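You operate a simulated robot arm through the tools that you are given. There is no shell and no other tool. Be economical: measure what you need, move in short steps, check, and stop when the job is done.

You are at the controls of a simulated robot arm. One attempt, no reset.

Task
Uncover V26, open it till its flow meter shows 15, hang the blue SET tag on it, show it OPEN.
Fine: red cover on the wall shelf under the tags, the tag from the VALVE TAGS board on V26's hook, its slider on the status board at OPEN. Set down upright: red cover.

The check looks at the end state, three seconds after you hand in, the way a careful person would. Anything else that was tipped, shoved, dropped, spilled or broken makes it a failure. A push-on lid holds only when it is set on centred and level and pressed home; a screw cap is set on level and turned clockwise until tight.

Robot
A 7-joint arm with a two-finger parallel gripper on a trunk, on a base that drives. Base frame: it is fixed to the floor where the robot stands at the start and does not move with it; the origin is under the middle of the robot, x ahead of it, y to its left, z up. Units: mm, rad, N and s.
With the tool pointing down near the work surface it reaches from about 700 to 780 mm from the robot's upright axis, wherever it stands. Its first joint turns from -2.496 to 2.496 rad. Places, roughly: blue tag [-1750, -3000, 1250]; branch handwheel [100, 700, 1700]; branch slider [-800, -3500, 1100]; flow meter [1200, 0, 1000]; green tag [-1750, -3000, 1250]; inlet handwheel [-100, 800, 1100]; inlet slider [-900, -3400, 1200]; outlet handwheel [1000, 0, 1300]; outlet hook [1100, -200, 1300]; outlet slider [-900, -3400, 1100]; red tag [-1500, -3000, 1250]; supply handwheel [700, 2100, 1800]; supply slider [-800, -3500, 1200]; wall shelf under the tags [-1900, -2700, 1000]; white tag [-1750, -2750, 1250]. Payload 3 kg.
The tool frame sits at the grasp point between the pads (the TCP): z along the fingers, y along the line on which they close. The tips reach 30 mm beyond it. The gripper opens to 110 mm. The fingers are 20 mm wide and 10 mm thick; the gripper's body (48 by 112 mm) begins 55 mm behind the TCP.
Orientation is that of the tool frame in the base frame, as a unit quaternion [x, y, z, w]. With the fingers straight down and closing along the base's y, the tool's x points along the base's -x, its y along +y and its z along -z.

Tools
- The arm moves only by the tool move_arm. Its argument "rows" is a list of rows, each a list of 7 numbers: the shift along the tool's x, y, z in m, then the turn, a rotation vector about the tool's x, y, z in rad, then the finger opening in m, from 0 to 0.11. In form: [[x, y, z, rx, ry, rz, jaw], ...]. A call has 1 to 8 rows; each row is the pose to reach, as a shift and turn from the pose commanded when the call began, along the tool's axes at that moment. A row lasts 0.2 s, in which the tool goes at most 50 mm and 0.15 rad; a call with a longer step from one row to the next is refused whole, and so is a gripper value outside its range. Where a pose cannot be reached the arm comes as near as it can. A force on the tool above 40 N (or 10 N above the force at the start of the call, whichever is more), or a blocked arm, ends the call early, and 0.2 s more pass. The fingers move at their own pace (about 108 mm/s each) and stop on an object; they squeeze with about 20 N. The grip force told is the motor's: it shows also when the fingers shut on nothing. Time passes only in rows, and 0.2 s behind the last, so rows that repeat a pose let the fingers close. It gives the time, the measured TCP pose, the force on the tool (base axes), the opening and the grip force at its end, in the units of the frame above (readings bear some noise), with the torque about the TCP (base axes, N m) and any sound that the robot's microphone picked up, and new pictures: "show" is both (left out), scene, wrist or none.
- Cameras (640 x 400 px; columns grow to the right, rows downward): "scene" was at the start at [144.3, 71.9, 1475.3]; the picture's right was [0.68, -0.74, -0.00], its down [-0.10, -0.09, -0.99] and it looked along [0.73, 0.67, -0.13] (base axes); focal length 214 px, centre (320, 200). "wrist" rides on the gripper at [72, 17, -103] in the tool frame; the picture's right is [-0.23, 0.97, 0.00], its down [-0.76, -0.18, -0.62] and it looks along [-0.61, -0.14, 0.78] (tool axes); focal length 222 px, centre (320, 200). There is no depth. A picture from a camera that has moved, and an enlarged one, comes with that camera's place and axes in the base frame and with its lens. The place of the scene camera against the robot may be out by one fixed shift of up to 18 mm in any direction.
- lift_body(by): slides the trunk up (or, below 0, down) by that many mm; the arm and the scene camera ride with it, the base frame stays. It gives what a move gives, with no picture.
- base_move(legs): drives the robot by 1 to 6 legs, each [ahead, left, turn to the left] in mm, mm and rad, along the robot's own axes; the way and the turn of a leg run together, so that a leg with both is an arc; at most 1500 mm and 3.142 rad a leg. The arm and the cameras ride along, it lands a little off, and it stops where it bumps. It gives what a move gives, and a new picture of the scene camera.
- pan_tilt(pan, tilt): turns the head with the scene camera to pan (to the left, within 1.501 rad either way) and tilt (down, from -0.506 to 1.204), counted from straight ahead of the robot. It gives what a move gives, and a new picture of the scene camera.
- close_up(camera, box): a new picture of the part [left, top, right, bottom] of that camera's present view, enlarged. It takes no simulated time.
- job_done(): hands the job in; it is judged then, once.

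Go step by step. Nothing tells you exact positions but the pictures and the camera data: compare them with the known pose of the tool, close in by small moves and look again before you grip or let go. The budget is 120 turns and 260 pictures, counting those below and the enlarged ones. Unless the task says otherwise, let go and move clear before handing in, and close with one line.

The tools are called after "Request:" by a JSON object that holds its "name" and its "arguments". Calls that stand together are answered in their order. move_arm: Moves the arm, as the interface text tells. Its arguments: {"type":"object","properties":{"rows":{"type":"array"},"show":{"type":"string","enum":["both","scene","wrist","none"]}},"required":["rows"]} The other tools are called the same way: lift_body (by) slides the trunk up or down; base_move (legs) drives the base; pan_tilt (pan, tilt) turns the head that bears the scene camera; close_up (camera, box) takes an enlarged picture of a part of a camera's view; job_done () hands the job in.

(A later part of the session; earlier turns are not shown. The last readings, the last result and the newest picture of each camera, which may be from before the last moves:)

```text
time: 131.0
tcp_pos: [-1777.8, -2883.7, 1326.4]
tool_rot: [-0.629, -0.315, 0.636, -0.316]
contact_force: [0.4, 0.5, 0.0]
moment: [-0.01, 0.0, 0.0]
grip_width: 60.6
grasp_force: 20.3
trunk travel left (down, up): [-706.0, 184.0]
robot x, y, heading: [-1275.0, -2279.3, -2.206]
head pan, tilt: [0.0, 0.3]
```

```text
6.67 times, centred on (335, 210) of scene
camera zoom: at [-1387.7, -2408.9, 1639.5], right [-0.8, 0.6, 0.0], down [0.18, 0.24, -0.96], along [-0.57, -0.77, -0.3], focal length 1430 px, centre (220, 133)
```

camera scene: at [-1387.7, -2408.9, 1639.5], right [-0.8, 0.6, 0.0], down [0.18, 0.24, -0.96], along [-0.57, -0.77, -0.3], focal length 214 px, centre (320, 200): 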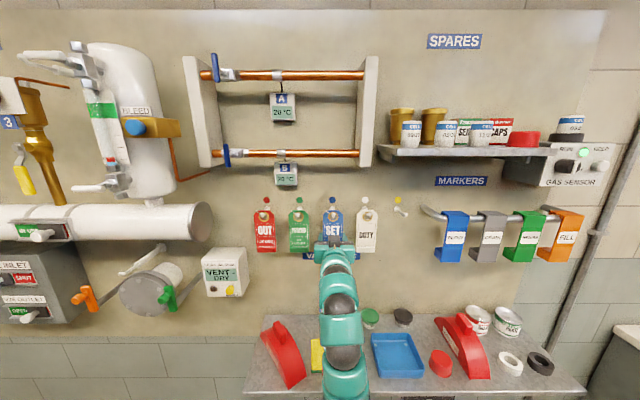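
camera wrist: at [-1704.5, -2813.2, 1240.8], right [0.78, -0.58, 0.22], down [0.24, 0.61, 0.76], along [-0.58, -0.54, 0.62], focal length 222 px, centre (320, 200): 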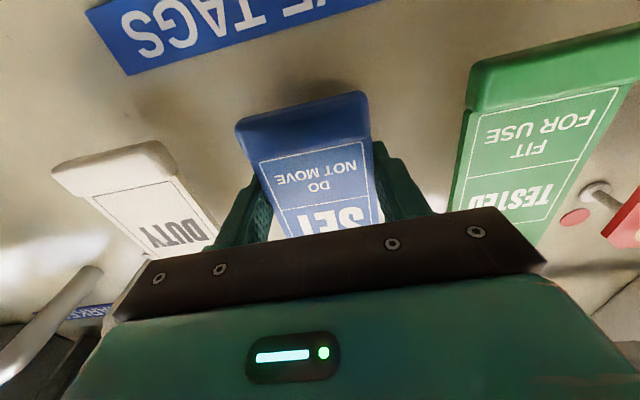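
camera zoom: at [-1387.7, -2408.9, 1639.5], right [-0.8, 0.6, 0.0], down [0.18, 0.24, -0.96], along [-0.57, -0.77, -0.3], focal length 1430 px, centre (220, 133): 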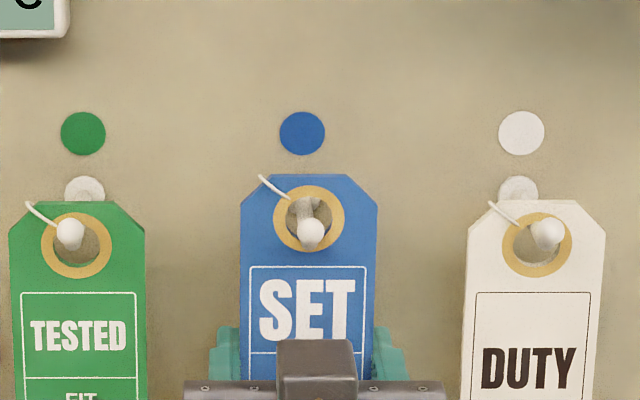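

Knob is close to the hole's centre line; raise 3 mm more and pull straight out.

Request:
{"name": "move_arm", "arguments": {"rows": [[-0.003, 0, 0, 0, 0, 0, 0.04], [-0.003, 0, -0.01, 0, 0, 0, 0.04], [-0.003, 0, -0.02, 0, 0, 0, 0.04], [-0.003, 0, -0.03, 0, 0, 0, 0.04], [-0.003, 0, -0.03, 0, 0, 0, 0.04]], "show": "wrist"}}

Request:
{"name": "close_up", "arguments": {"camera": "scene", "box": [300, 180, 370, 240]}}

```text
time: 132.2
tcp_pos: [-1761.6, -2859.4, 1328.3]
tool_rot: [-0.629, -0.315, 0.636, -0.316]
contact_force: [-0.5, -0.2, -0.3]
moment: [0.02, 0.0, 0.02]
grip_width: 60.5
grasp_force: 20.0
trunk travel left (down, up): [-706.0, 184.0]
robot x, y, heading: [-1282.7, -2280.9, -2.206]
head pan, tilt: [0.0, 0.3]
camera wrist: at [-1686.8, -2788.3, 1256.3], right [0.78, -0.58, 0.22], down [0.24, 0.61, 0.76], along [-0.58, -0.54, 0.61], focal length 222 px, centre (320, 200)
```

wrist: 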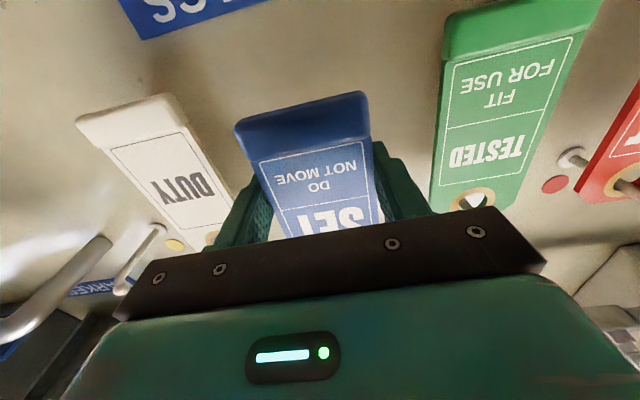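

```text
6.67 times, centred on (335, 210) of scene
camera zoom: at [-1387.7, -2409.0, 1639.5], right [-0.8, 0.6, 0.0], down [0.18, 0.24, -0.96], along [-0.57, -0.77, -0.3], focal length 1430 px, centre (220, 133)
```

zoom: 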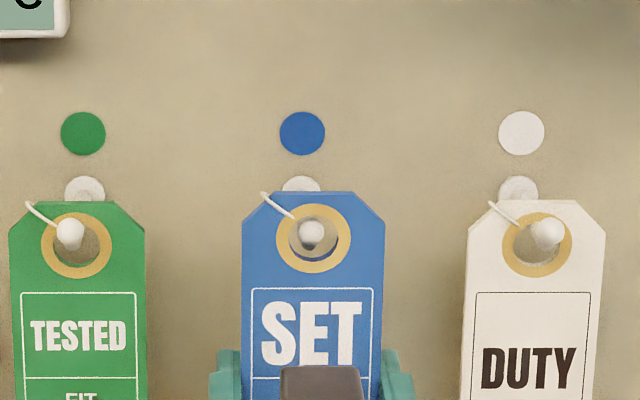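

No resistance and centred; keep pulling out.

Request:
{"name": "move_arm", "arguments": {"rows": [[0, 0, -0.015, 0, 0, 0, 0.04], [0, 0, -0.03, 0, 0, 0, 0.04], [0, 0, -0.06, 0, 0, 0, 0.04], [0, 0, -0.09, 0, 0, 0, 0.04], [0, 0, -0.09, 0, 0, 0, 0.04]], "show": "scene"}}

Request:
{"name": "close_up", "arguments": {"camera": "scene", "box": [270, 170, 400, 290]}}

```text
time: 133.4
tcp_pos: [-1706.6, -2788.7, 1328.7]
tool_rot: [-0.63, -0.314, 0.637, -0.316]
contact_force: [-1.0, 0.5, -0.8]
moment: [-0.01, 0.06, 0.03]
grip_width: 60.8
grasp_force: 20.1
trunk travel left (down, up): [-706.0, 184.0]
robot x, y, heading: [-1279.0, -2280.3, -2.205]
head pan, tilt: [0.0, 0.3]
camera scene: at [-1388.7, -2408.8, 1639.4], right [-0.8, 0.6, 0.0], down [0.18, 0.24, -0.96], along [-0.57, -0.77, -0.3], focal length 214 px, centre (320, 200)
```

scene: 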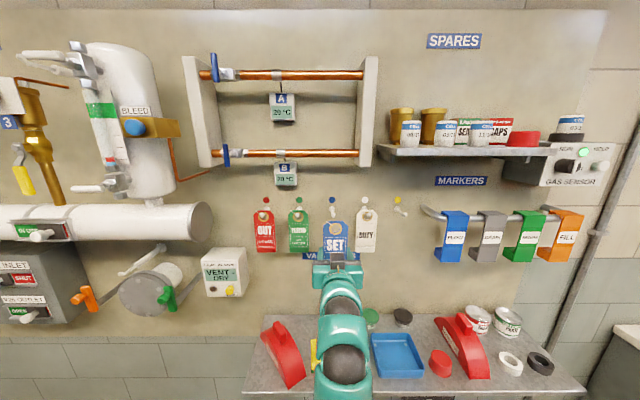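

```text
3.33 times, centred on (335, 230) of scene
camera zoom: at [-1388.7, -2408.8, 1639.4], right [-0.8, 0.6, 0.0], down [0.18, 0.24, -0.96], along [-0.57, -0.77, -0.3], focal length 715 px, centre (270, 100)
```

zoom: 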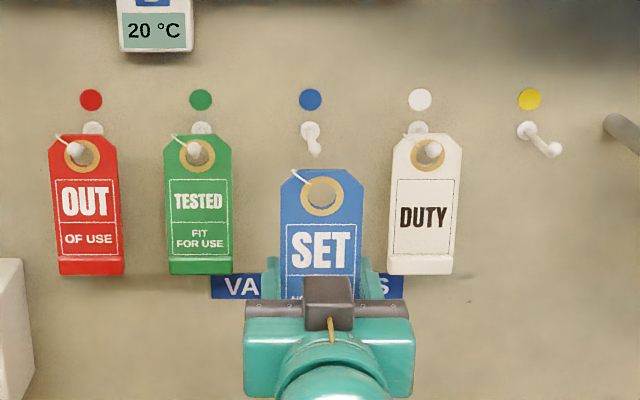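

The tag is in hand and the peg is clear. Now drive back the way I came: away from the wall, around the slab, turn east.

Request:
{"name": "base_move", "arguments": {"legs": [[-350, -300, 0], [-290, -1054, 0], [-748, -689, 0]]}}

Request:
{"name": "base_move", "arguments": {"legs": [[0, 0, 2.2]]}}

Request:
{"name": "pan_tilt", "arguments": {"pan": 0.0, "tilt": 0.4}}

```text
time: 146.2
tcp_pos: [-2518.3, -466.8, 1330.5]
tool_rot: [-0.629, -0.314, 0.636, -0.316]
contact_force: [-0.1, 0.8, -1.1]
moment: [0.02, -0.02, -0.01]
grip_width: 60.8
grasp_force: 20.2
trunk travel left (down, up): [-706.0, 184.0]
robot x, y, heading: [-2091.1, 42.4, -2.208]
head pan, tilt: [0.0, 0.3]
camera scene: at [-2199.4, -86.6, 1639.5], right [-0.8, 0.6, 0.0], down [0.18, 0.24, -0.96], along [-0.57, -0.77, -0.3], focal length 214 px, centre (320, 200)
```

scene: 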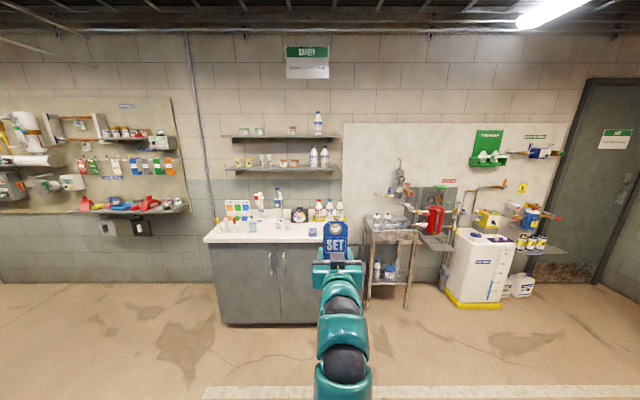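

```text
time: 151.8
tcp_pos: [-1426.5, 11.8, 1328.8]
tool_rot: [-0.002, 0.703, 0.001, 0.711]
contact_force: [-0.2, 0.3, 0.3]
moment: [0.01, 0.02, 0.03]
grip_width: 60.8
grasp_force: 20.5
trunk travel left (down, up): [-706.0, 184.0]
robot x, y, heading: [-2092.1, 44.1, 0.013]
head pan, tilt: [0.0, 0.3]
camera scene: at [-1922.3, 54.4, 1639.5], right [0.01, -1.0, 0.0], down [-0.3, 0.0, -0.96], along [0.96, 0.01, -0.3], focal length 214 px, centre (320, 200)
```

scene: 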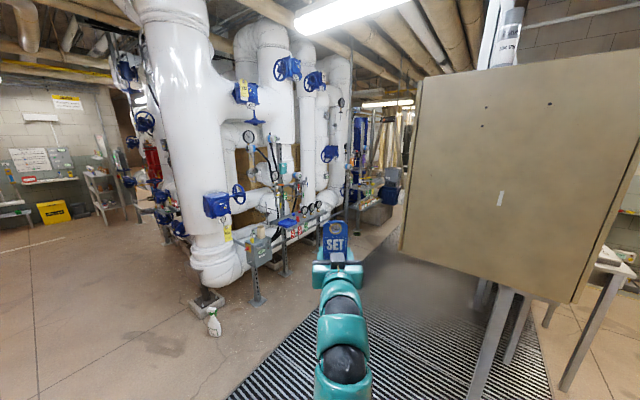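

```text
time: 152.5
tcp_pos: [-1427.9, 11.2, 1328.1]
tool_rot: [-0.002, 0.703, 0.001, 0.711]
contact_force: [0.3, -0.6, -0.2]
moment: [0.01, 0.01, 0.03]
grip_width: 61.1
grasp_force: 20.4
trunk travel left (down, up): [-706.0, 184.0]
robot x, y, heading: [-2096.8, 45.0, 0.017]
head pan, tilt: [0.0, 0.4]
camera scene: at [-1923.1, 54.3, 1630.3], right [0.01, -1.0, 0.0], down [-0.39, 0.0, -0.92], along [0.92, 0.01, -0.39], focal length 214 px, centre (320, 200)
```

scene: 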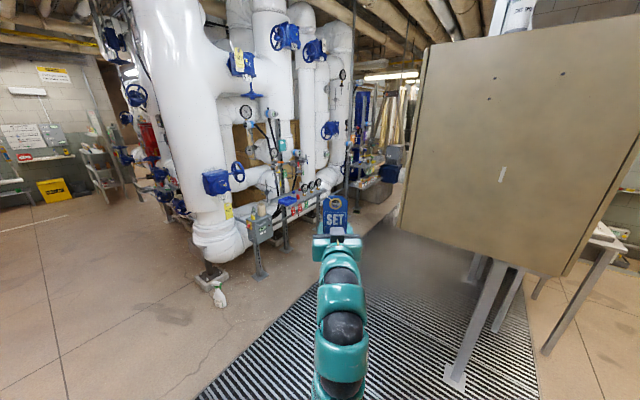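

The earlier path fits exactly; drive back along it to (-120,-170).

Request:
{"name": "base_move", "arguments": {"legs": [[987, -122, 0], [987, -122, 0]]}}

Request:
{"name": "close_up", "arguments": {"camera": "scene", "box": [240, 130, 360, 260]}}

```text
time: 162.3
tcp_pos: [529.6, -184.1, 1328.7]
tool_rot: [-0.009, 0.703, 0.007, 0.711]
contact_force: [0.0, -0.4, 0.3]
moment: [-0.02, 0.01, 0.03]
grip_width: 60.9
grasp_force: 19.8
trunk travel left (down, up): [-706.0, 184.0]
robot x, y, heading: [-135.4, -165.3, 0.029]
head pan, tilt: [0.0, 0.4]
camera scene: at [34.5, -148.9, 1630.2], right [0.03, -1.0, 0.0], down [-0.39, -0.01, -0.92], along [0.92, 0.03, -0.39], focal length 214 px, centre (320, 200)
```

scene: 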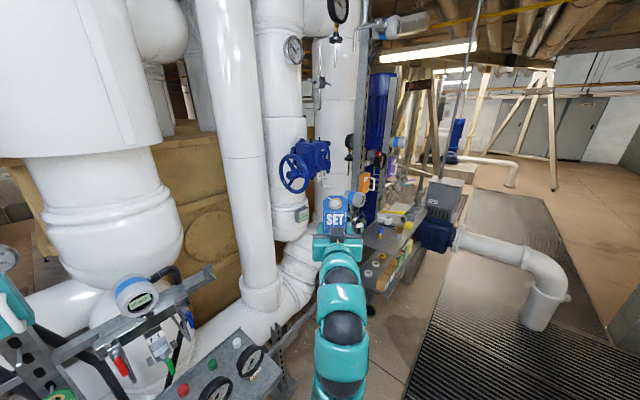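

```text
3.08 times, centred on (300, 195) of scene
camera zoom: at [34.5, -148.9, 1630.2], right [0.03, -1.0, 0.0], down [-0.39, -0.01, -0.92], along [0.92, 0.03, -0.39], focal length 660 px, centre (382, 215)
```

zoom: 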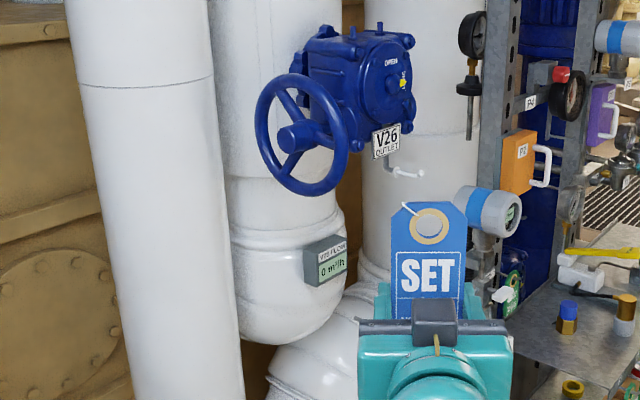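

I see the V26 hook peg pointing toward (-0.6,-0.8) with its knob near (1072,-185,1265), so the tag must go on from the front-right. I'll retract the arm a bit, raise, turn right, and work around to stand near (520,-800).

Request:
{"name": "lift_body", "arguments": {"by": 110}}

Request:
{"name": "move_arm", "arguments": {"rows": [[0, 0, -0.04, 0, 0, 0, 0.04], [0, 0, -0.08, 0, 0, 0, 0.04], [0, 0, -0.1, 0, 0, 0, 0.04]], "show": "none"}}

Request:
{"name": "base_move", "arguments": {"legs": [[0, 0, -0.65]]}}

```text
time: 163.8
tcp_pos: [530.3, -184.5, 1438.5]
tool_rot: [-0.009, 0.704, 0.007, 0.71]
contact_force: [-0.3, 0.1, 0.7]
moment: [0.02, 0.0, 0.0]
grip_width: 60.7
grasp_force: 20.0
trunk travel left (down, up): [-816.0, 74.0]
robot x, y, heading: [-132.9, -160.7, 0.028]
head pan, tilt: [0.0, 0.4]
```

```text
time: 164.6
tcp_pos: [529.6, -182.8, 1438.7]
tool_rot: [-0.009, 0.703, 0.007, 0.711]
contact_force: [-0.1, 0.8, -0.3]
moment: [0.01, -0.01, 0.0]
grip_width: 60.7
grasp_force: 19.8
out of reach, approached as far as the arm can: row 1, 2, 3
trunk travel left (down, up): [-816.0, 74.0]
robot x, y, heading: [-137.6, -163.1, 0.029]
head pan, tilt: [0.0, 0.4]
```

```text
time: 166.7
tcp_pos: [377.0, -586.2, 1438.9]
tool_rot: [0.22, 0.668, -0.224, 0.674]
contact_force: [-0.2, 0.4, -0.3]
moment: [0.0, 0.01, 0.0]
grip_width: 60.9
grasp_force: 19.6
trunk travel left (down, up): [-816.0, 74.0]
robot x, y, heading: [-137.6, -165.0, -0.638]
head pan, tilt: [0.0, 0.4]
camera scene: at [0.4, -255.8, 1740.2], right [-0.59, -0.81, 0.0], down [-0.31, 0.23, -0.92], along [0.74, -0.54, -0.39], focal length 214 px, centre (320, 200)
```

scene: 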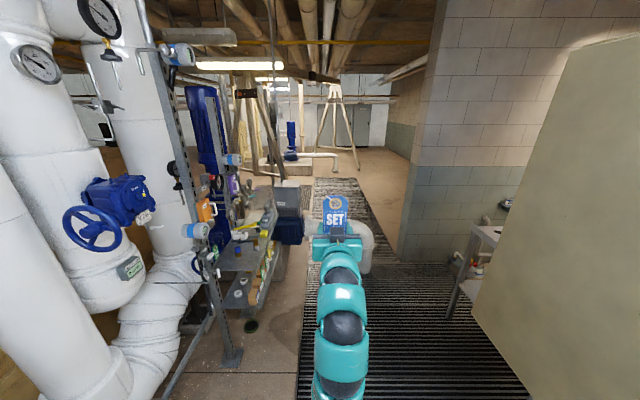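

Clear view: the post stands at (1238,-322) and the floor to the right is free. Strafe around the slab corner to about (520,-800).

Request:
{"name": "base_move", "arguments": {"legs": [[523, 282, 0], [384, -400, 0]]}}

Request:
{"name": "pan_tilt", "arguments": {"pan": 1.2, "tilt": 0.4}}

```text
time: 172.9
tcp_pos: [1059.2, -1211.1, 1438.9]
tool_rot: [0.214, 0.671, -0.217, 0.676]
contact_force: [0.3, -0.3, 0.6]
moment: [0.03, 0.01, 0.0]
grip_width: 61.0
grasp_force: 20.2
trunk travel left (down, up): [-816.0, 74.0]
robot x, y, heading: [538.4, -798.5, -0.608]
head pan, tilt: [0.0, 0.4]
camera scene: at [676.3, -887.9, 1740.2], right [-0.58, -0.82, 0.0], down [-0.32, 0.22, -0.92], along [0.75, -0.53, -0.39], focal length 214 px, centre (320, 200)
```

scene: 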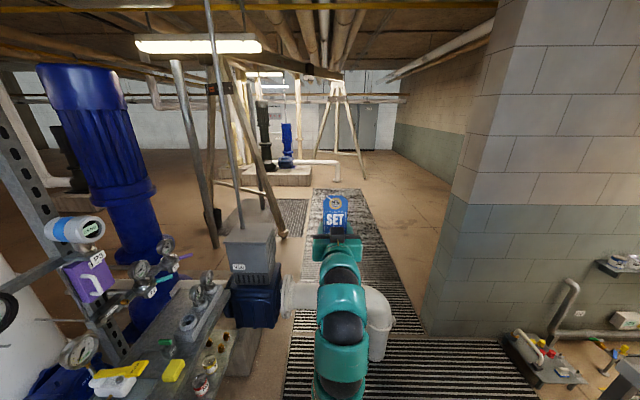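

```text
time: 174.3
tcp_pos: [1059.5, -1210.2, 1438.8]
tool_rot: [0.213, 0.67, -0.218, 0.677]
contact_force: [-0.5, 0.8, 0.6]
moment: [0.01, 0.01, 0.02]
grip_width: 60.7
grasp_force: 20.4
trunk travel left (down, up): [-816.0, 74.0]
robot x, y, heading: [537.8, -794.5, -0.614]
head pan, tilt: [1.201, 0.4]
camera scene: at [677.5, -782.6, 1740.2], right [0.55, -0.83, 0.0], down [-0.32, -0.22, -0.92], along [0.77, 0.51, -0.39], focal length 214 px, centre (320, 200)
```

scene: 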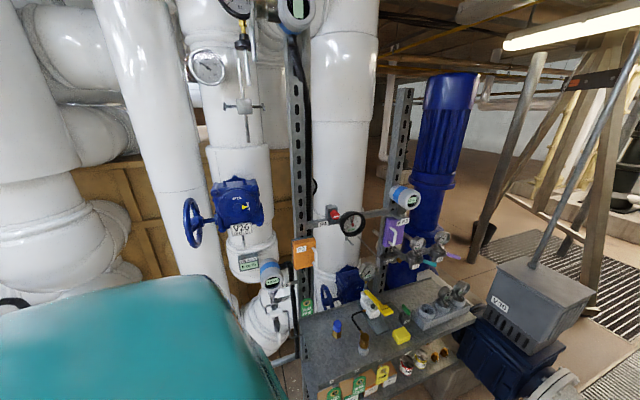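

Request:
{"name": "close_up", "arguments": {"camera": "scene", "box": [180, 170, 320, 310]}}

Request:
{"name": "close_up", "arguments": {"camera": "scene", "box": [215, 215, 265, 255]}}

```text
2.86 times, centred on (250, 240) of scene
camera zoom: at [677.5, -782.6, 1740.2], right [0.55, -0.83, 0.0], down [-0.32, -0.22, -0.92], along [0.77, 0.51, -0.39], focal length 613 px, centre (520, 86)
```

zoom: 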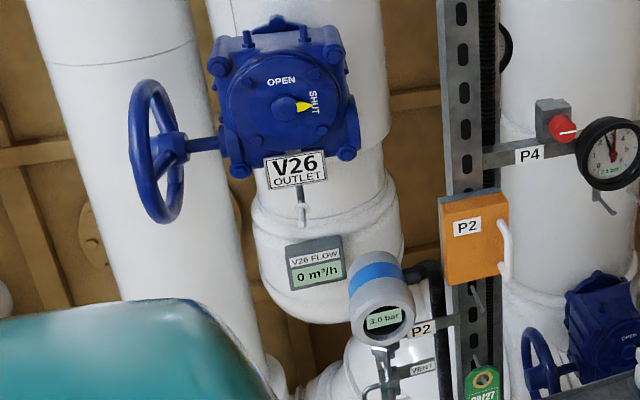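

```text
10.00 times, centred on (240, 235) of scene
camera zoom: at [677.5, -782.6, 1740.2], right [0.55, -0.83, 0.0], down [-0.32, -0.22, -0.92], along [0.77, 0.51, -0.39], focal length 2145 px, centre (1120, -150)
```

zoom: 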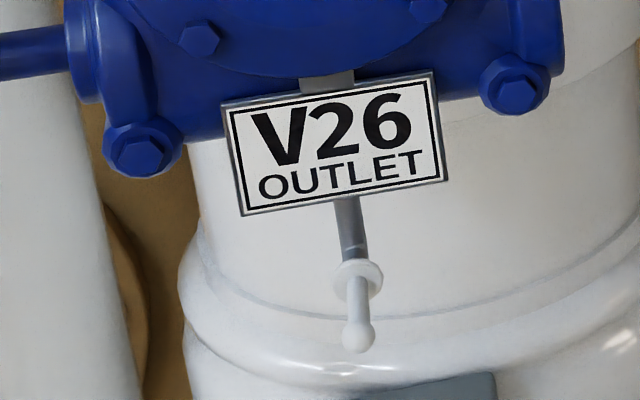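

From here I look straight down the peg: direction ≈ (-0.58,-0.81), knob ≈ (1074,-185,1265). Rotate the base left to face it.

Request:
{"name": "base_move", "arguments": {"legs": [[0, 0, 0.8]]}}

Request:
{"name": "base_move", "arguments": {"legs": [[0, 0, 0.76]]}}

Request:
{"name": "pan_tilt", "arguments": {"pan": 0.0, "tilt": 0.5}}

Request:
{"name": "close_up", "arguments": {"camera": "scene", "box": [240, 100, 400, 230]}}

```text
time: 176.8
tcp_pos: [1197.9, -709.5, 1438.0]
tool_rot: [-0.066, 0.701, 0.065, 0.707]
contact_force: [0.6, 0.1, -0.3]
moment: [0.02, -0.03, 0.01]
grip_width: 60.9
grasp_force: 20.0
trunk travel left (down, up): [-816.0, 74.0]
robot x, y, heading: [540.3, -799.3, 0.19]
head pan, tilt: [1.201, 0.4]
camera scene: at [630.1, -681.2, 1740.2], right [0.98, -0.18, 0.0], down [-0.07, -0.38, -0.92], along [0.16, 0.91, -0.39], focal length 214 px, centre (320, 200)
```

scene: 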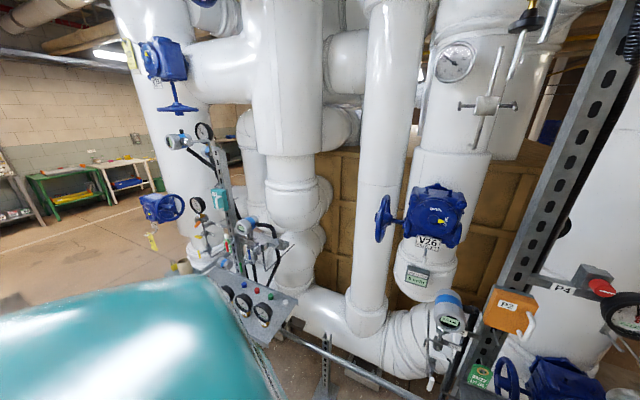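

```text
time: 179.2
tcp_pos: [948.9, -273.4, 1438.5]
tool_rot: [-0.325, 0.624, 0.327, 0.631]
contact_force: [0.4, -0.5, -0.6]
moment: [0.02, -0.03, 0.0]
grip_width: 60.9
grasp_force: 20.4
trunk travel left (down, up): [-816.0, 74.0]
robot x, y, heading: [536.3, -797.8, 0.965]
head pan, tilt: [1.201, 0.4]
camera scene: at [528.7, -644.9, 1740.2], right [0.83, 0.56, 0.0], down [0.22, -0.32, -0.92], along [-0.52, 0.76, -0.39], focal length 214 px, centre (320, 200)
```

scene: 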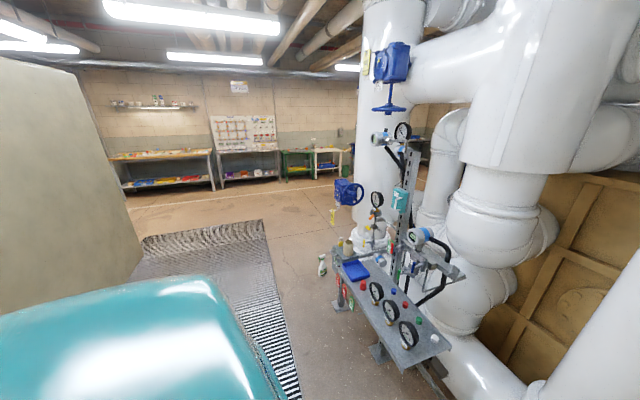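

```text
time: 180.6
tcp_pos: [948.9, -273.7, 1439.2]
tool_rot: [-0.325, 0.624, 0.327, 0.631]
contact_force: [0.3, 0.2, -1.1]
moment: [0.01, -0.01, 0.02]
grip_width: 60.8
grasp_force: 19.7
trunk travel left (down, up): [-816.0, 74.0]
robot x, y, heading: [536.0, -796.2, 0.958]
head pan, tilt: [0.0, 0.499]
camera scene: at [632.5, -647.0, 1731.1], right [0.82, -0.57, 0.0], down [-0.27, -0.39, -0.88], along [0.5, 0.72, -0.48], focal length 214 px, centre (320, 200)
```

scene: 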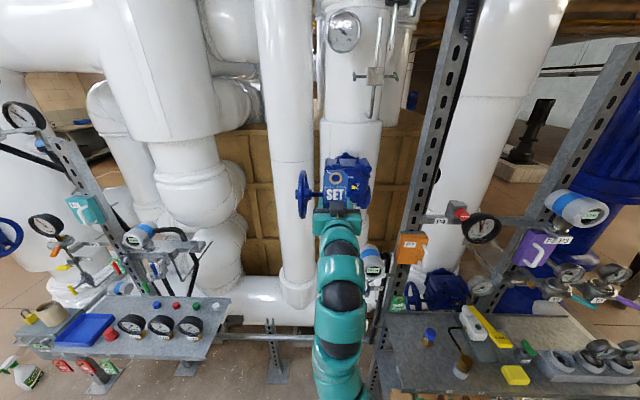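

```text
3.08 times, centred on (320, 165) of scene
camera zoom: at [632.5, -647.0, 1731.1], right [0.82, -0.57, 0.0], down [-0.27, -0.39, -0.88], along [0.5, 0.72, -0.48], focal length 660 px, centre (320, 308)
```

zoom: 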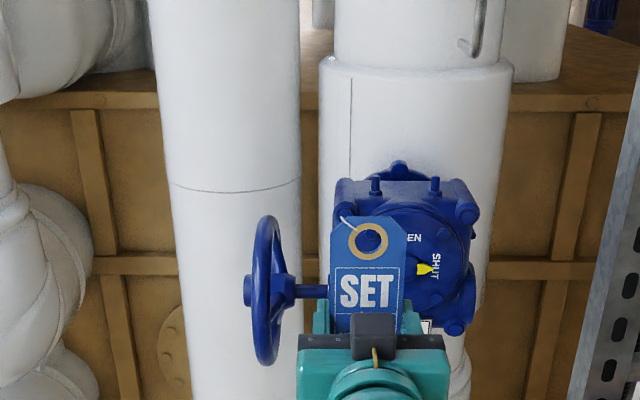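

Facing the peg squarely. Lower the trunk 245 mm so the ring comes near peg height, then shift right and compare.

Request:
{"name": "lift_body", "arguments": {"by": -240}}

Request:
{"name": "move_arm", "arguments": {"rows": [[0, -0.02, 0, 0, 0, 0, 0.04], [0, -0.04, 0, 0, 0, 0, 0.04], [0, -0.05, 0, 0, 0, 0, 0.04], [0, -0.05, 0, 0, 0, 0, 0.04]]}}

Request:
{"name": "close_up", "arguments": {"camera": "scene", "box": [280, 130, 400, 230]}}

```text
time: 183.1
tcp_pos: [949.6, -274.5, 1199.4]
tool_rot: [-0.325, 0.624, 0.327, 0.631]
contact_force: [0.4, 0.4, 0.1]
moment: [-0.04, -0.01, -0.02]
grip_width: 60.8
grasp_force: 19.9
trunk travel left (down, up): [-576.0, 314.0]
robot x, y, heading: [537.1, -797.1, 0.963]
head pan, tilt: [0.0, 0.499]
```

```text
time: 184.1
tcp_pos: [987.9, -286.9, 1191.6]
tool_rot: [-0.325, 0.625, 0.326, 0.63]
contact_force: [-0.1, -0.1, -0.6]
moment: [0.01, 0.01, 0.01]
grip_width: 61.0
grasp_force: 19.8
out of reach, approached as far as the arm can: row 1, 2, 3, 4
trunk travel left (down, up): [-576.0, 314.0]
robot x, y, heading: [540.1, -796.7, 0.965]
head pan, tilt: [0.0, 0.499]
camera scene: at [633.3, -647.2, 1491.0], right [0.82, -0.57, 0.0], down [-0.27, -0.39, -0.88], along [0.5, 0.72, -0.48], focal length 214 px, centre (320, 200)
camera wrist: at [913.9, -361.5, 1119.5], right [-0.8, 0.56, 0.23], down [-0.22, -0.62, 0.76], along [0.56, 0.55, 0.61], focal length 222 px, centre (320, 200)
```

scene: 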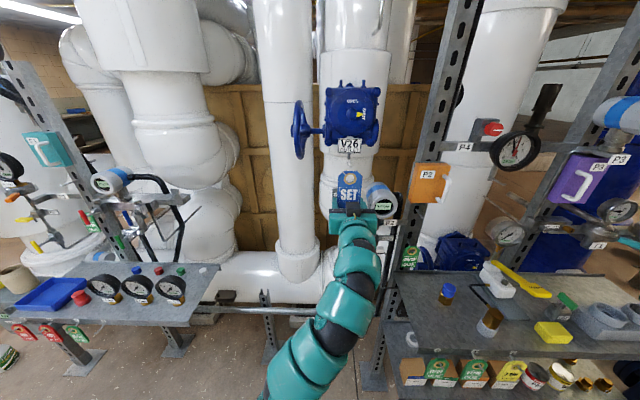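
wrist: 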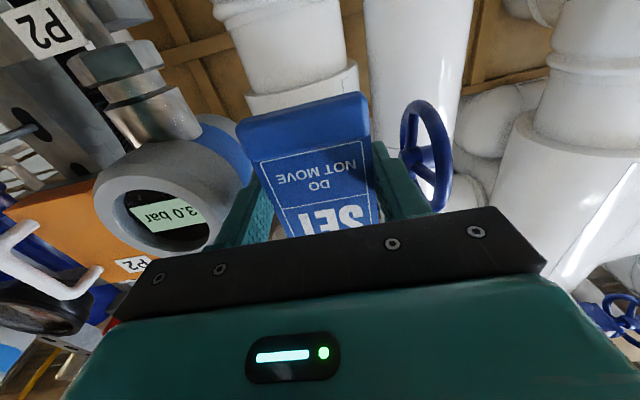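

```text
4.00 times, centred on (340, 180) of scene
camera zoom: at [633.3, -647.2, 1491.0], right [0.82, -0.57, 0.0], down [-0.27, -0.39, -0.88], along [0.5, 0.72, -0.48], focal length 858 px, centre (240, 280)
```

zoom: 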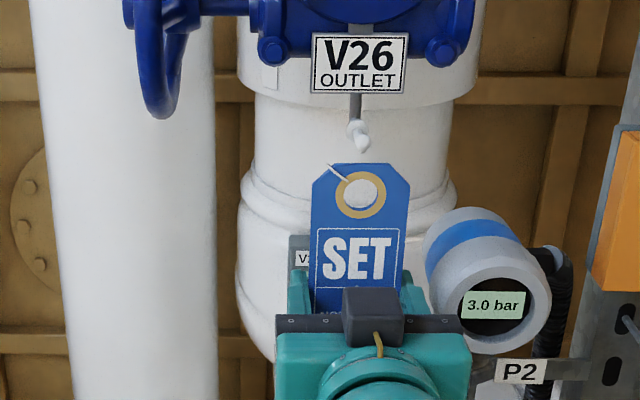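

The 3.0 bar meter stands close on the right of the gripper's path, so I'll yaw the tool ~0.42 rad right (body swings left, away from the meter); the hole is big enough to accept that angle.

Request:
{"name": "move_arm", "arguments": {"rows": [[0, 0, 0.015, 0.12, 0, 0, 0.04], [0, 0, 0.03, 0.24, 0, 0, 0.04], [0, 0, 0.04, 0.34, 0, 0, 0.04], [0, 0, 0.05, 0.42, 0, 0, 0.04], [0, 0, 0.05, 0.42, 0, 0, 0.04]]}}

Request:
{"name": "close_up", "arguments": {"camera": "scene", "box": [280, 130, 400, 230]}}

```text
time: 185.3
tcp_pos: [1016.7, -245.2, 1191.9]
tool_rot: [-0.185, 0.679, 0.188, 0.685]
contact_force: [-1.0, 0.1, 0.3]
moment: [-0.01, 0.0, -0.01]
grip_width: 60.9
grasp_force: 19.9
trunk travel left (down, up): [-576.0, 314.0]
robot x, y, heading: [536.7, -797.3, 0.961]
head pan, tilt: [0.0, 0.499]
camera scene: at [632.5, -647.1, 1491.1], right [0.82, -0.57, 0.0], down [-0.27, -0.39, -0.88], along [0.5, 0.72, -0.48], focal length 214 px, centre (320, 200)
camera wrist: at [918.0, -283.9, 1120.1], right [-0.5, 0.84, 0.23], down [-0.45, -0.48, 0.75], along [0.74, 0.27, 0.62], focal length 222 px, centre (320, 200)
```

scene: 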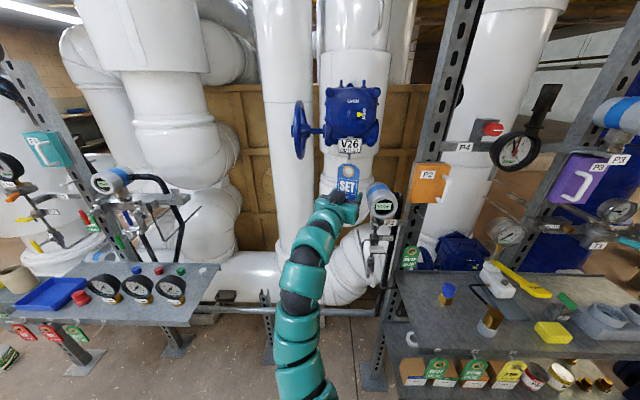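
wrist: 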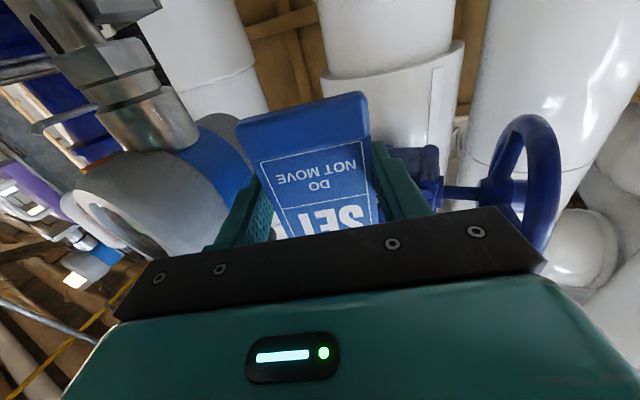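

```text
4.00 times, centred on (340, 180) of scene
camera zoom: at [632.5, -647.1, 1491.1], right [0.82, -0.57, 0.0], down [-0.27, -0.39, -0.88], along [0.5, 0.72, -0.48], focal length 858 px, centre (240, 280)
```

zoom: 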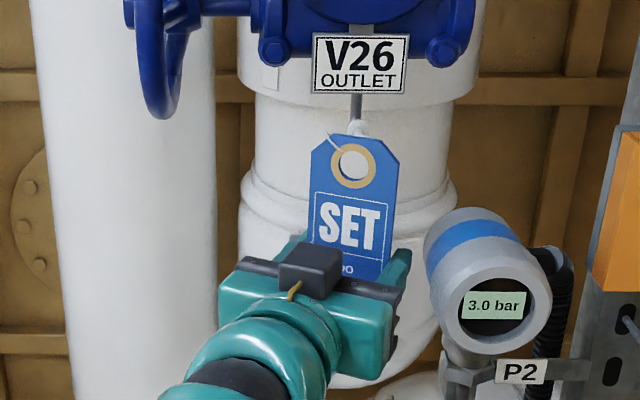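

Good clearance now. Step the ring toward the knob: 8 mm right and 35 mm along the peg, 4 mm down.

Request:
{"name": "move_arm", "arguments": {"rows": [[0.002, 0.003, 0.015, 0, 0, 0, 0.04], [0.004, 0.007, 0.035, 0, 0, 0, 0.04], [0.004, 0.007, 0.035, 0, 0, 0, 0.04]], "show": "wrist"}}

Request:
{"name": "close_up", "arguments": {"camera": "scene", "box": [310, 130, 390, 200]}}

```text
time: 186.1
tcp_pos: [1044.4, -221.9, 1189.5]
tool_rot: [-0.187, 0.679, 0.189, 0.685]
contact_force: [0.6, -0.9, 0.0]
moment: [0.0, -0.03, 0.04]
grip_width: 61.0
grasp_force: 19.5
trunk travel left (down, up): [-576.0, 314.0]
robot x, y, heading: [539.8, -797.9, 0.964]
head pan, tilt: [0.0, 0.499]
camera wrist: at [945.7, -259.7, 1116.1], right [-0.5, 0.84, 0.23], down [-0.45, -0.48, 0.75], along [0.74, 0.27, 0.61], focal length 222 px, centre (320, 200)
```

wrist: 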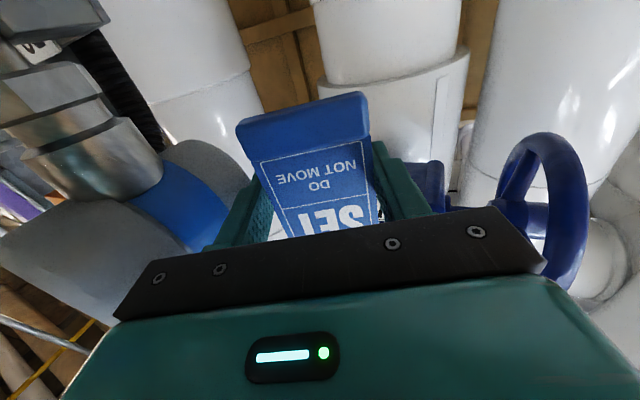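

```text
5.71 times, centred on (350, 165) of scene
camera zoom: at [632.4, -647.1, 1491.1], right [0.82, -0.57, 0.0], down [-0.27, -0.39, -0.88], along [0.5, 0.72, -0.48], focal length 1226 px, centre (149, 400)
```

zoom: 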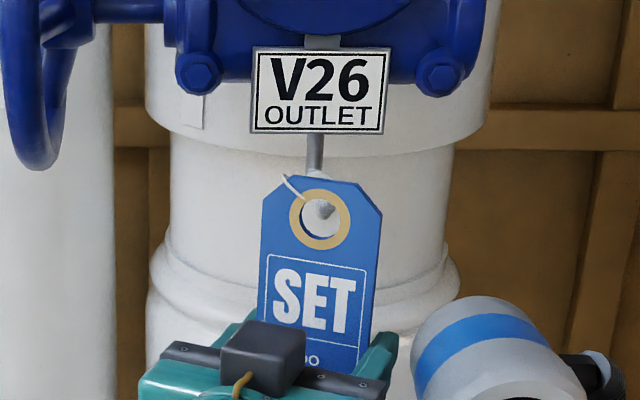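

Request:
{"name": "close_up", "arguments": {"camera": "scene", "box": [336, 150, 366, 175]}}

```text
16.00 times, centred on (351, 162) of scene
camera zoom: at [632.4, -647.1, 1491.1], right [0.82, -0.57, 0.0], down [-0.27, -0.39, -0.88], along [0.5, 0.72, -0.48], focal length 3432 px, centre (-176, 800)
```

zoom: 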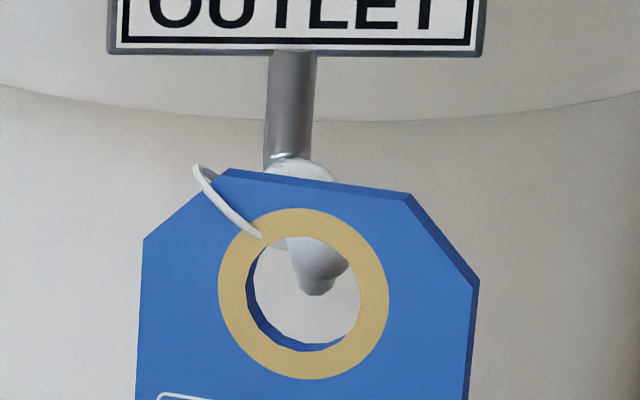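

Through the hole I see the knob slightly right/low of where the ring would pass; correct 5 mm right, 5 mm down, then go forward 20 mm and check.

Request:
{"name": "move_arm", "arguments": {"rows": [[0.003, -0.003, 0.001, 0, 0, 0, 0.04], [0.005, -0.005, 0.002, 0, 0, 0, 0.04], [0.005, 0, 0.011, 0, 0, 0, 0.04], [0.005, 0.004, 0.021, 0, 0, 0, 0.04], [0.005, 0.004, 0.021, 0, 0, 0, 0.04]], "show": "none"}}

Request:
{"name": "close_up", "arguments": {"camera": "scene", "box": [336, 150, 366, 175]}}

```text
time: 187.3
tcp_pos: [1058.2, -206.7, 1183.4]
tool_rot: [-0.185, 0.678, 0.189, 0.686]
contact_force: [0.0, -0.5, -0.9]
moment: [0.02, 0.0, 0.02]
grip_width: 60.7
grasp_force: 20.2
trunk travel left (down, up): [-576.0, 314.0]
robot x, y, heading: [538.2, -798.7, 0.968]
head pan, tilt: [0.0, 0.499]
```

```text
16.00 times, centred on (351, 162) of scene
camera zoom: at [632.4, -647.1, 1491.1], right [0.82, -0.57, 0.0], down [-0.27, -0.39, -0.88], along [0.5, 0.72, -0.48], focal length 3432 px, centre (-176, 800)
```

zoom: 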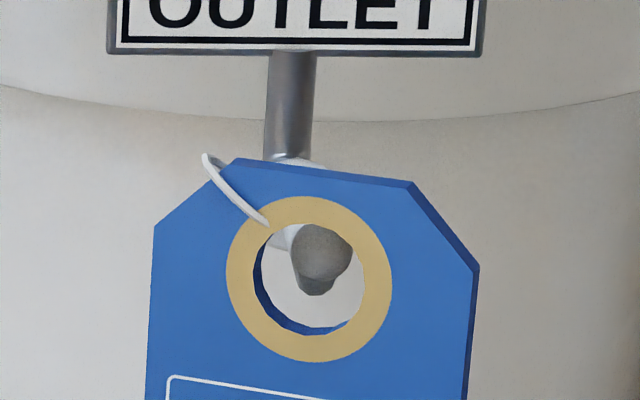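

Good—the knob is entering the hole; shift 3 mm more right and advance 14 mm.

Request:
{"name": "move_arm", "arguments": {"rows": [[0, -0.003, 0.001, 0, 0, 0, 0.04], [0, 0.0, 0.008, 0, 0, 0, 0.04], [0, 0.003, 0.015, 0, 0, 0, 0.04], [0, 0.003, 0.015, 0, 0, 0, 0.04]], "show": "none"}}

Request:
{"name": "close_up", "arguments": {"camera": "scene", "box": [336, 150, 366, 175]}}

```text
time: 188.3
tcp_pos: [1069.8, -197.2, 1185.1]
tool_rot: [-0.187, 0.678, 0.191, 0.685]
contact_force: [0.3, 0.2, -0.1]
moment: [0.0, -0.02, 0.0]
grip_width: 60.7
grasp_force: 20.5
trunk travel left (down, up): [-576.0, 314.0]
robot x, y, heading: [539.5, -800.4, 0.962]
head pan, tilt: [0.0, 0.499]
```

```text
16.00 times, centred on (351, 162) of scene
camera zoom: at [632.5, -647.1, 1491.1], right [0.82, -0.57, 0.0], down [-0.27, -0.39, -0.88], along [0.5, 0.72, -0.48], focal length 3432 px, centre (-176, 800)
```

zoom: 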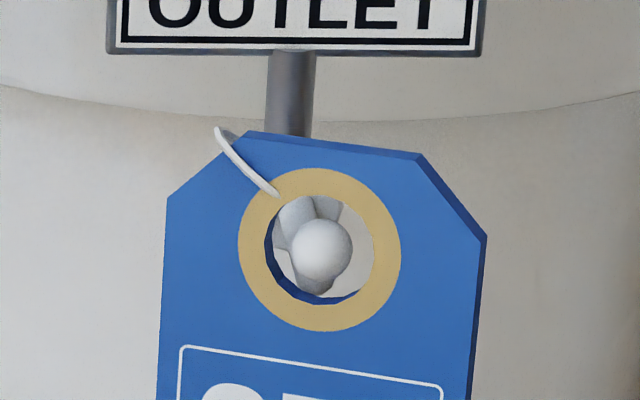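

The knob is now through the ring, well centred. Advance 24 mm along the peg.

Request:
{"name": "move_arm", "arguments": {"rows": [[0, 0.003, 0.008, 0, 0, 0, 0.04], [0, 0.006, 0.015, 0, 0, 0, 0.04], [0, 0.009, 0.022, 0, 0, 0, 0.04], [0, 0.009, 0.022, 0, 0, 0, 0.04]], "show": "none"}}

Request:
{"name": "close_up", "arguments": {"camera": "scene", "box": [336, 150, 366, 175]}}

```text
time: 189.3
tcp_pos: [1084.6, -177.9, 1182.7]
tool_rot: [-0.186, 0.678, 0.189, 0.685]
contact_force: [-0.2, 0.1, -0.7]
moment: [0.03, -0.01, -0.03]
grip_width: 60.7
grasp_force: 20.5
trunk travel left (down, up): [-576.0, 314.0]
robot x, y, heading: [541.7, -799.0, 0.964]
head pan, tilt: [0.0, 0.499]
```

```text
16.00 times, centred on (351, 162) of scene
camera zoom: at [632.6, -647.0, 1491.1], right [0.82, -0.57, 0.0], down [-0.27, -0.39, -0.88], along [0.5, 0.72, -0.48], focal length 3432 px, centre (-176, 800)
```

zoom: 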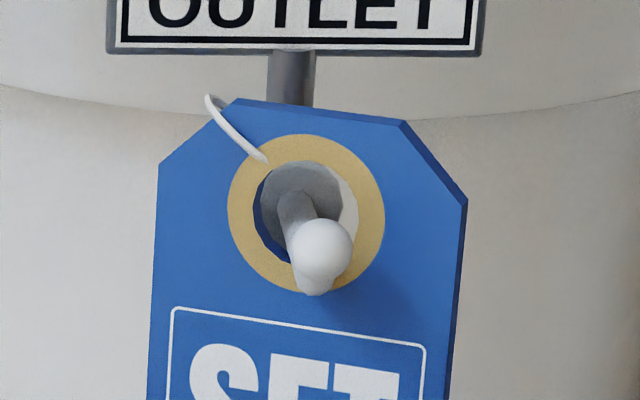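

The tag is on the peg. Lower ~6 mm to rest on the rod, then release gently.

Request:
{"name": "move_arm", "arguments": {"rows": [[0.003, 0, 0, 0, 0, 0, 0.04], [0.006, 0, 0, 0, 0, 0, 0.04], [0.006, 0, 0, 0, 0, 0, 0.04]], "show": "none"}}

Request:
{"name": "close_up", "arguments": {"camera": "scene", "box": [336, 150, 366, 175]}}

```text
time: 190.1
tcp_pos: [1084.3, -176.7, 1178.7]
tool_rot: [-0.186, 0.679, 0.189, 0.685]
contact_force: [0.8, -0.2, -0.3]
moment: [0.0, 0.03, 0.01]
grip_width: 60.6
grasp_force: 20.3
trunk travel left (down, up): [-576.0, 314.0]
robot x, y, heading: [539.5, -799.6, 0.964]
head pan, tilt: [0.0, 0.499]
```

```text
16.00 times, centred on (351, 162) of scene
camera zoom: at [632.5, -647.0, 1491.1], right [0.82, -0.57, 0.0], down [-0.27, -0.39, -0.88], along [0.5, 0.72, -0.48], focal length 3432 px, centre (-176, 800)
```

zoom: 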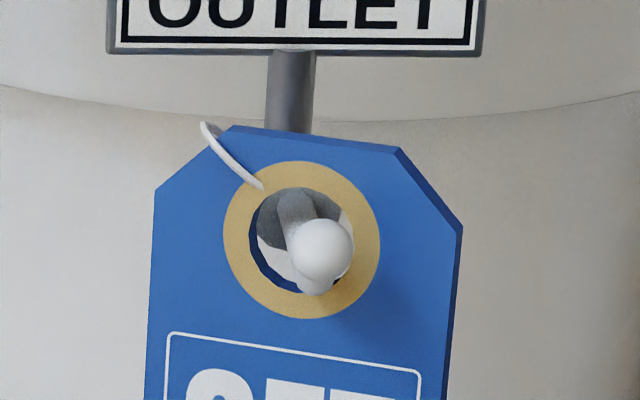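

Rod sits at the top of the hole. Open the jaw modestly and back away.

Request:
{"name": "move_arm", "arguments": {"rows": [[0.001, 0, 0, 0, 0, 0, 0.062], [0.001, 0, 0, 0, 0, 0, 0.07], [0.001, 0, 0, 0, 0, 0, 0.08], [0.001, 0, 0, 0, 0, 0, 0.08]], "show": "wrist"}}

Request:
{"name": "close_up", "arguments": {"camera": "scene", "box": [310, 130, 390, 200]}}

```text
time: 191.1
tcp_pos: [1083.5, -177.5, 1178.0]
tool_rot: [-0.186, 0.678, 0.189, 0.686]
contact_force: [0.3, 0.5, -1.0]
moment: [-0.05, 0.0, -0.01]
grip_width: 79.8
grasp_force: 0.0
trunk travel left (down, up): [-576.0, 314.0]
robot x, y, heading: [539.5, -799.0, 0.96]
head pan, tilt: [0.0, 0.499]
camera wrist: at [986.2, -215.7, 1104.7], right [-0.5, 0.84, 0.23], down [-0.45, -0.48, 0.75], along [0.74, 0.27, 0.61], focal length 222 px, centre (320, 200)
```

wrist: 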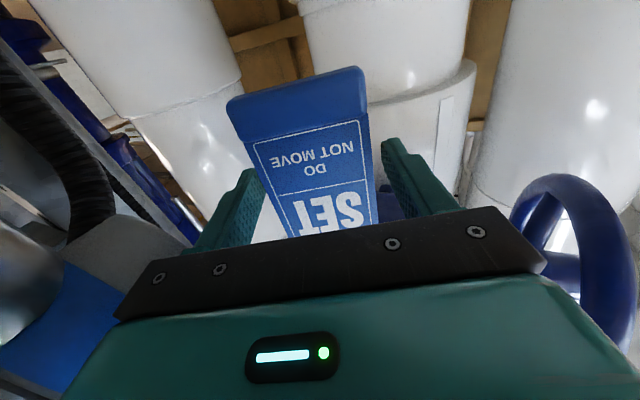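

```text
5.71 times, centred on (350, 165) of scene
camera zoom: at [632.5, -647.1, 1491.1], right [0.82, -0.57, 0.0], down [-0.27, -0.39, -0.88], along [0.5, 0.72, -0.48], focal length 1226 px, centre (149, 400)
```

zoom: 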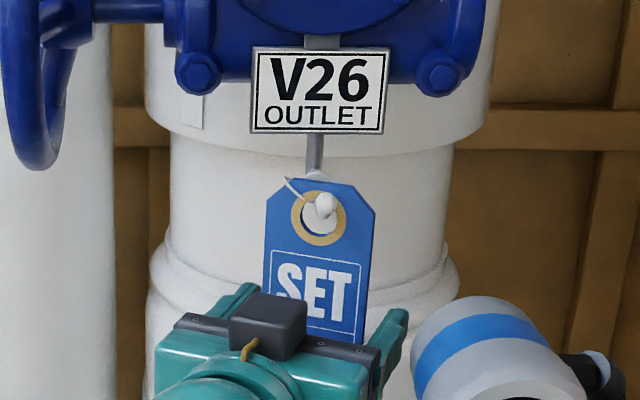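

Tag hangs freely. Open a little more and retract.

Request:
{"name": "move_arm", "arguments": {"rows": [[0, 0, 0, 0, 0, 0, 0.1], [0, 0, -0.01, 0, 0, 0, 0.1], [0, 0, -0.03, 0, 0, 0, 0.1], [0, 0, -0.06, 0, 0, 0, 0.1], [0, 0, -0.09, 0, 0, 0, 0.1], [0, 0, -0.12, 0, 0, 0, 0.1], [0, 0, -0.15, 0, 0, 0, 0.1]], "show": "scene"}}

Request:
{"name": "close_up", "arguments": {"camera": "scene", "box": [290, 60, 400, 200]}}

```text
time: 192.7
tcp_pos: [954.4, -255.7, 1176.9]
tool_rot: [-0.186, 0.678, 0.189, 0.686]
contact_force: [-0.1, 1.1, -0.7]
moment: [-0.01, 0.0, -0.04]
grip_width: 99.6
grasp_force: 0.1
trunk travel left (down, up): [-576.0, 314.0]
robot x, y, heading: [540.7, -798.2, 0.966]
head pan, tilt: [0.0, 0.499]
camera scene: at [632.2, -647.4, 1491.2], right [0.82, -0.57, 0.0], down [-0.27, -0.39, -0.88], along [0.5, 0.72, -0.48], focal length 214 px, centre (320, 200)
```

scene: 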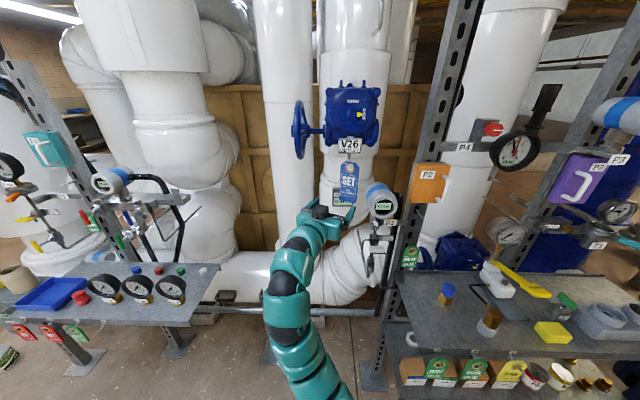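

```text
2.86 times, centred on (345, 130) of scene
camera zoom: at [632.2, -647.4, 1491.2], right [0.82, -0.57, 0.0], down [-0.27, -0.39, -0.88], along [0.5, 0.72, -0.48], focal length 613 px, centre (249, 400)
```

zoom: 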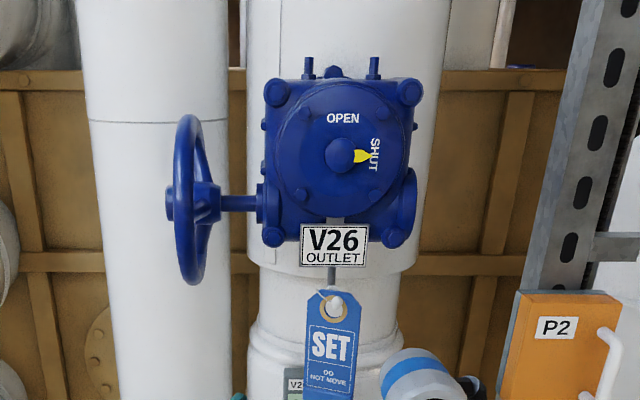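

The SET tag hangs on V26's hook. Now the handwheel: from here it is edge-on. I'll straighten the tool, move the base a bit closer/left, and look at the rim with the wrist camera.

Request:
{"name": "move_arm", "arguments": {"rows": [[0, 0, 0, -0.14, 0, 0, 0.08], [0, 0.01, 0, -0.28, 0, 0, 0.06], [0, 0.02, 0, -0.42, 0, 0, 0.06], [0, 0.02, 0, -0.42, 0, 0, 0.06]], "show": "none"}}

Request:
{"name": "base_move", "arguments": {"legs": [[100, 90, 0]]}}

Request:
{"name": "lift_body", "arguments": {"by": 60}}

Request:
{"name": "move_arm", "arguments": {"rows": [[0, 0, 0, 0, 0, 0, 0.06]]}}

```text
time: 193.7
tcp_pos: [944.7, -236.8, 1176.4]
tool_rot: [-0.324, 0.624, 0.326, 0.632]
contact_force: [1.4, 0.5, -0.1]
moment: [-0.02, -0.01, -0.03]
grip_width: 60.3
grasp_force: 0.0
trunk travel left (down, up): [-576.0, 314.0]
robot x, y, heading: [542.0, -794.1, 0.963]
head pan, tilt: [0.0, 0.499]
```

```text
time: 195.0
tcp_pos: [927.5, -103.9, 1174.9]
tool_rot: [-0.325, 0.624, 0.326, 0.631]
contact_force: [1.6, 0.4, -1.3]
moment: [-0.01, -0.02, -0.03]
grip_width: 60.0
grasp_force: 0.0
trunk travel left (down, up): [-576.0, 314.0]
robot x, y, heading: [523.5, -666.2, 0.963]
head pan, tilt: [0.0, 0.499]
camera scene: at [615.2, -514.0, 1491.0], right [0.82, -0.57, 0.0], down [-0.27, -0.39, -0.88], along [0.5, 0.72, -0.48], focal length 214 px, centre (320, 200)
```

scene: 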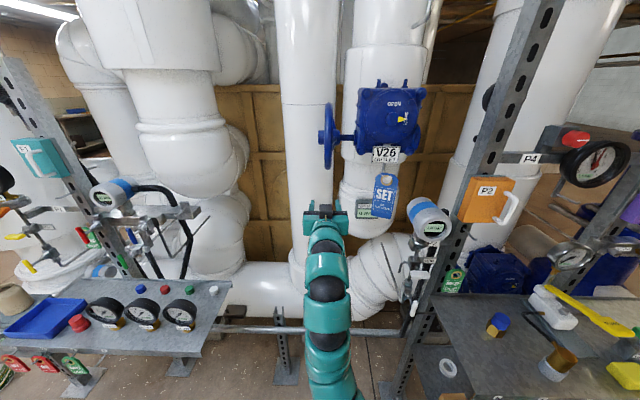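

```text
time: 196.0
tcp_pos: [927.3, -104.8, 1235.7]
tool_rot: [-0.325, 0.624, 0.327, 0.631]
contact_force: [0.6, 0.3, -0.5]
moment: [-0.01, 0.02, -0.01]
grip_width: 59.9
grasp_force: 0.0
trunk travel left (down, up): [-636.0, 254.0]
robot x, y, heading: [523.0, -665.4, 0.965]
head pan, tilt: [0.0, 0.499]
```

```text
time: 196.4
tcp_pos: [927.8, -104.2, 1237.1]
tool_rot: [-0.325, 0.624, 0.327, 0.631]
contact_force: [-0.3, -0.5, 0.5]
moment: [0.0, 0.0, -0.01]
grip_width: 60.0
grasp_force: 0.1
trunk travel left (down, up): [-636.0, 254.0]
robot x, y, heading: [518.7, -667.3, 0.962]
head pan, tilt: [0.0, 0.499]
camera scene: at [615.4, -515.1, 1551.1], right [0.82, -0.57, 0.0], down [-0.27, -0.39, -0.88], along [0.5, 0.72, -0.48], focal length 214 px, centre (320, 200)
camera wrist: at [854.1, -179.4, 1163.3], right [-0.8, 0.56, 0.22], down [-0.22, -0.62, 0.76], along [0.56, 0.55, 0.62], focal length 222 px, centre (320, 200)
```

scene: 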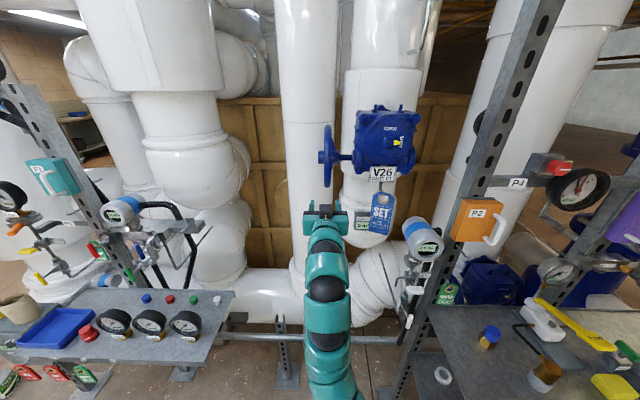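
wrist: 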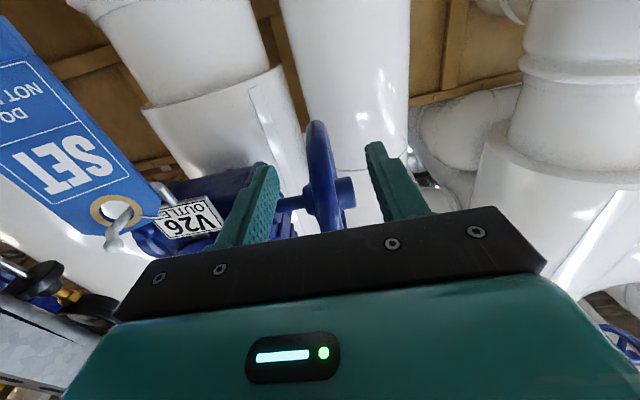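

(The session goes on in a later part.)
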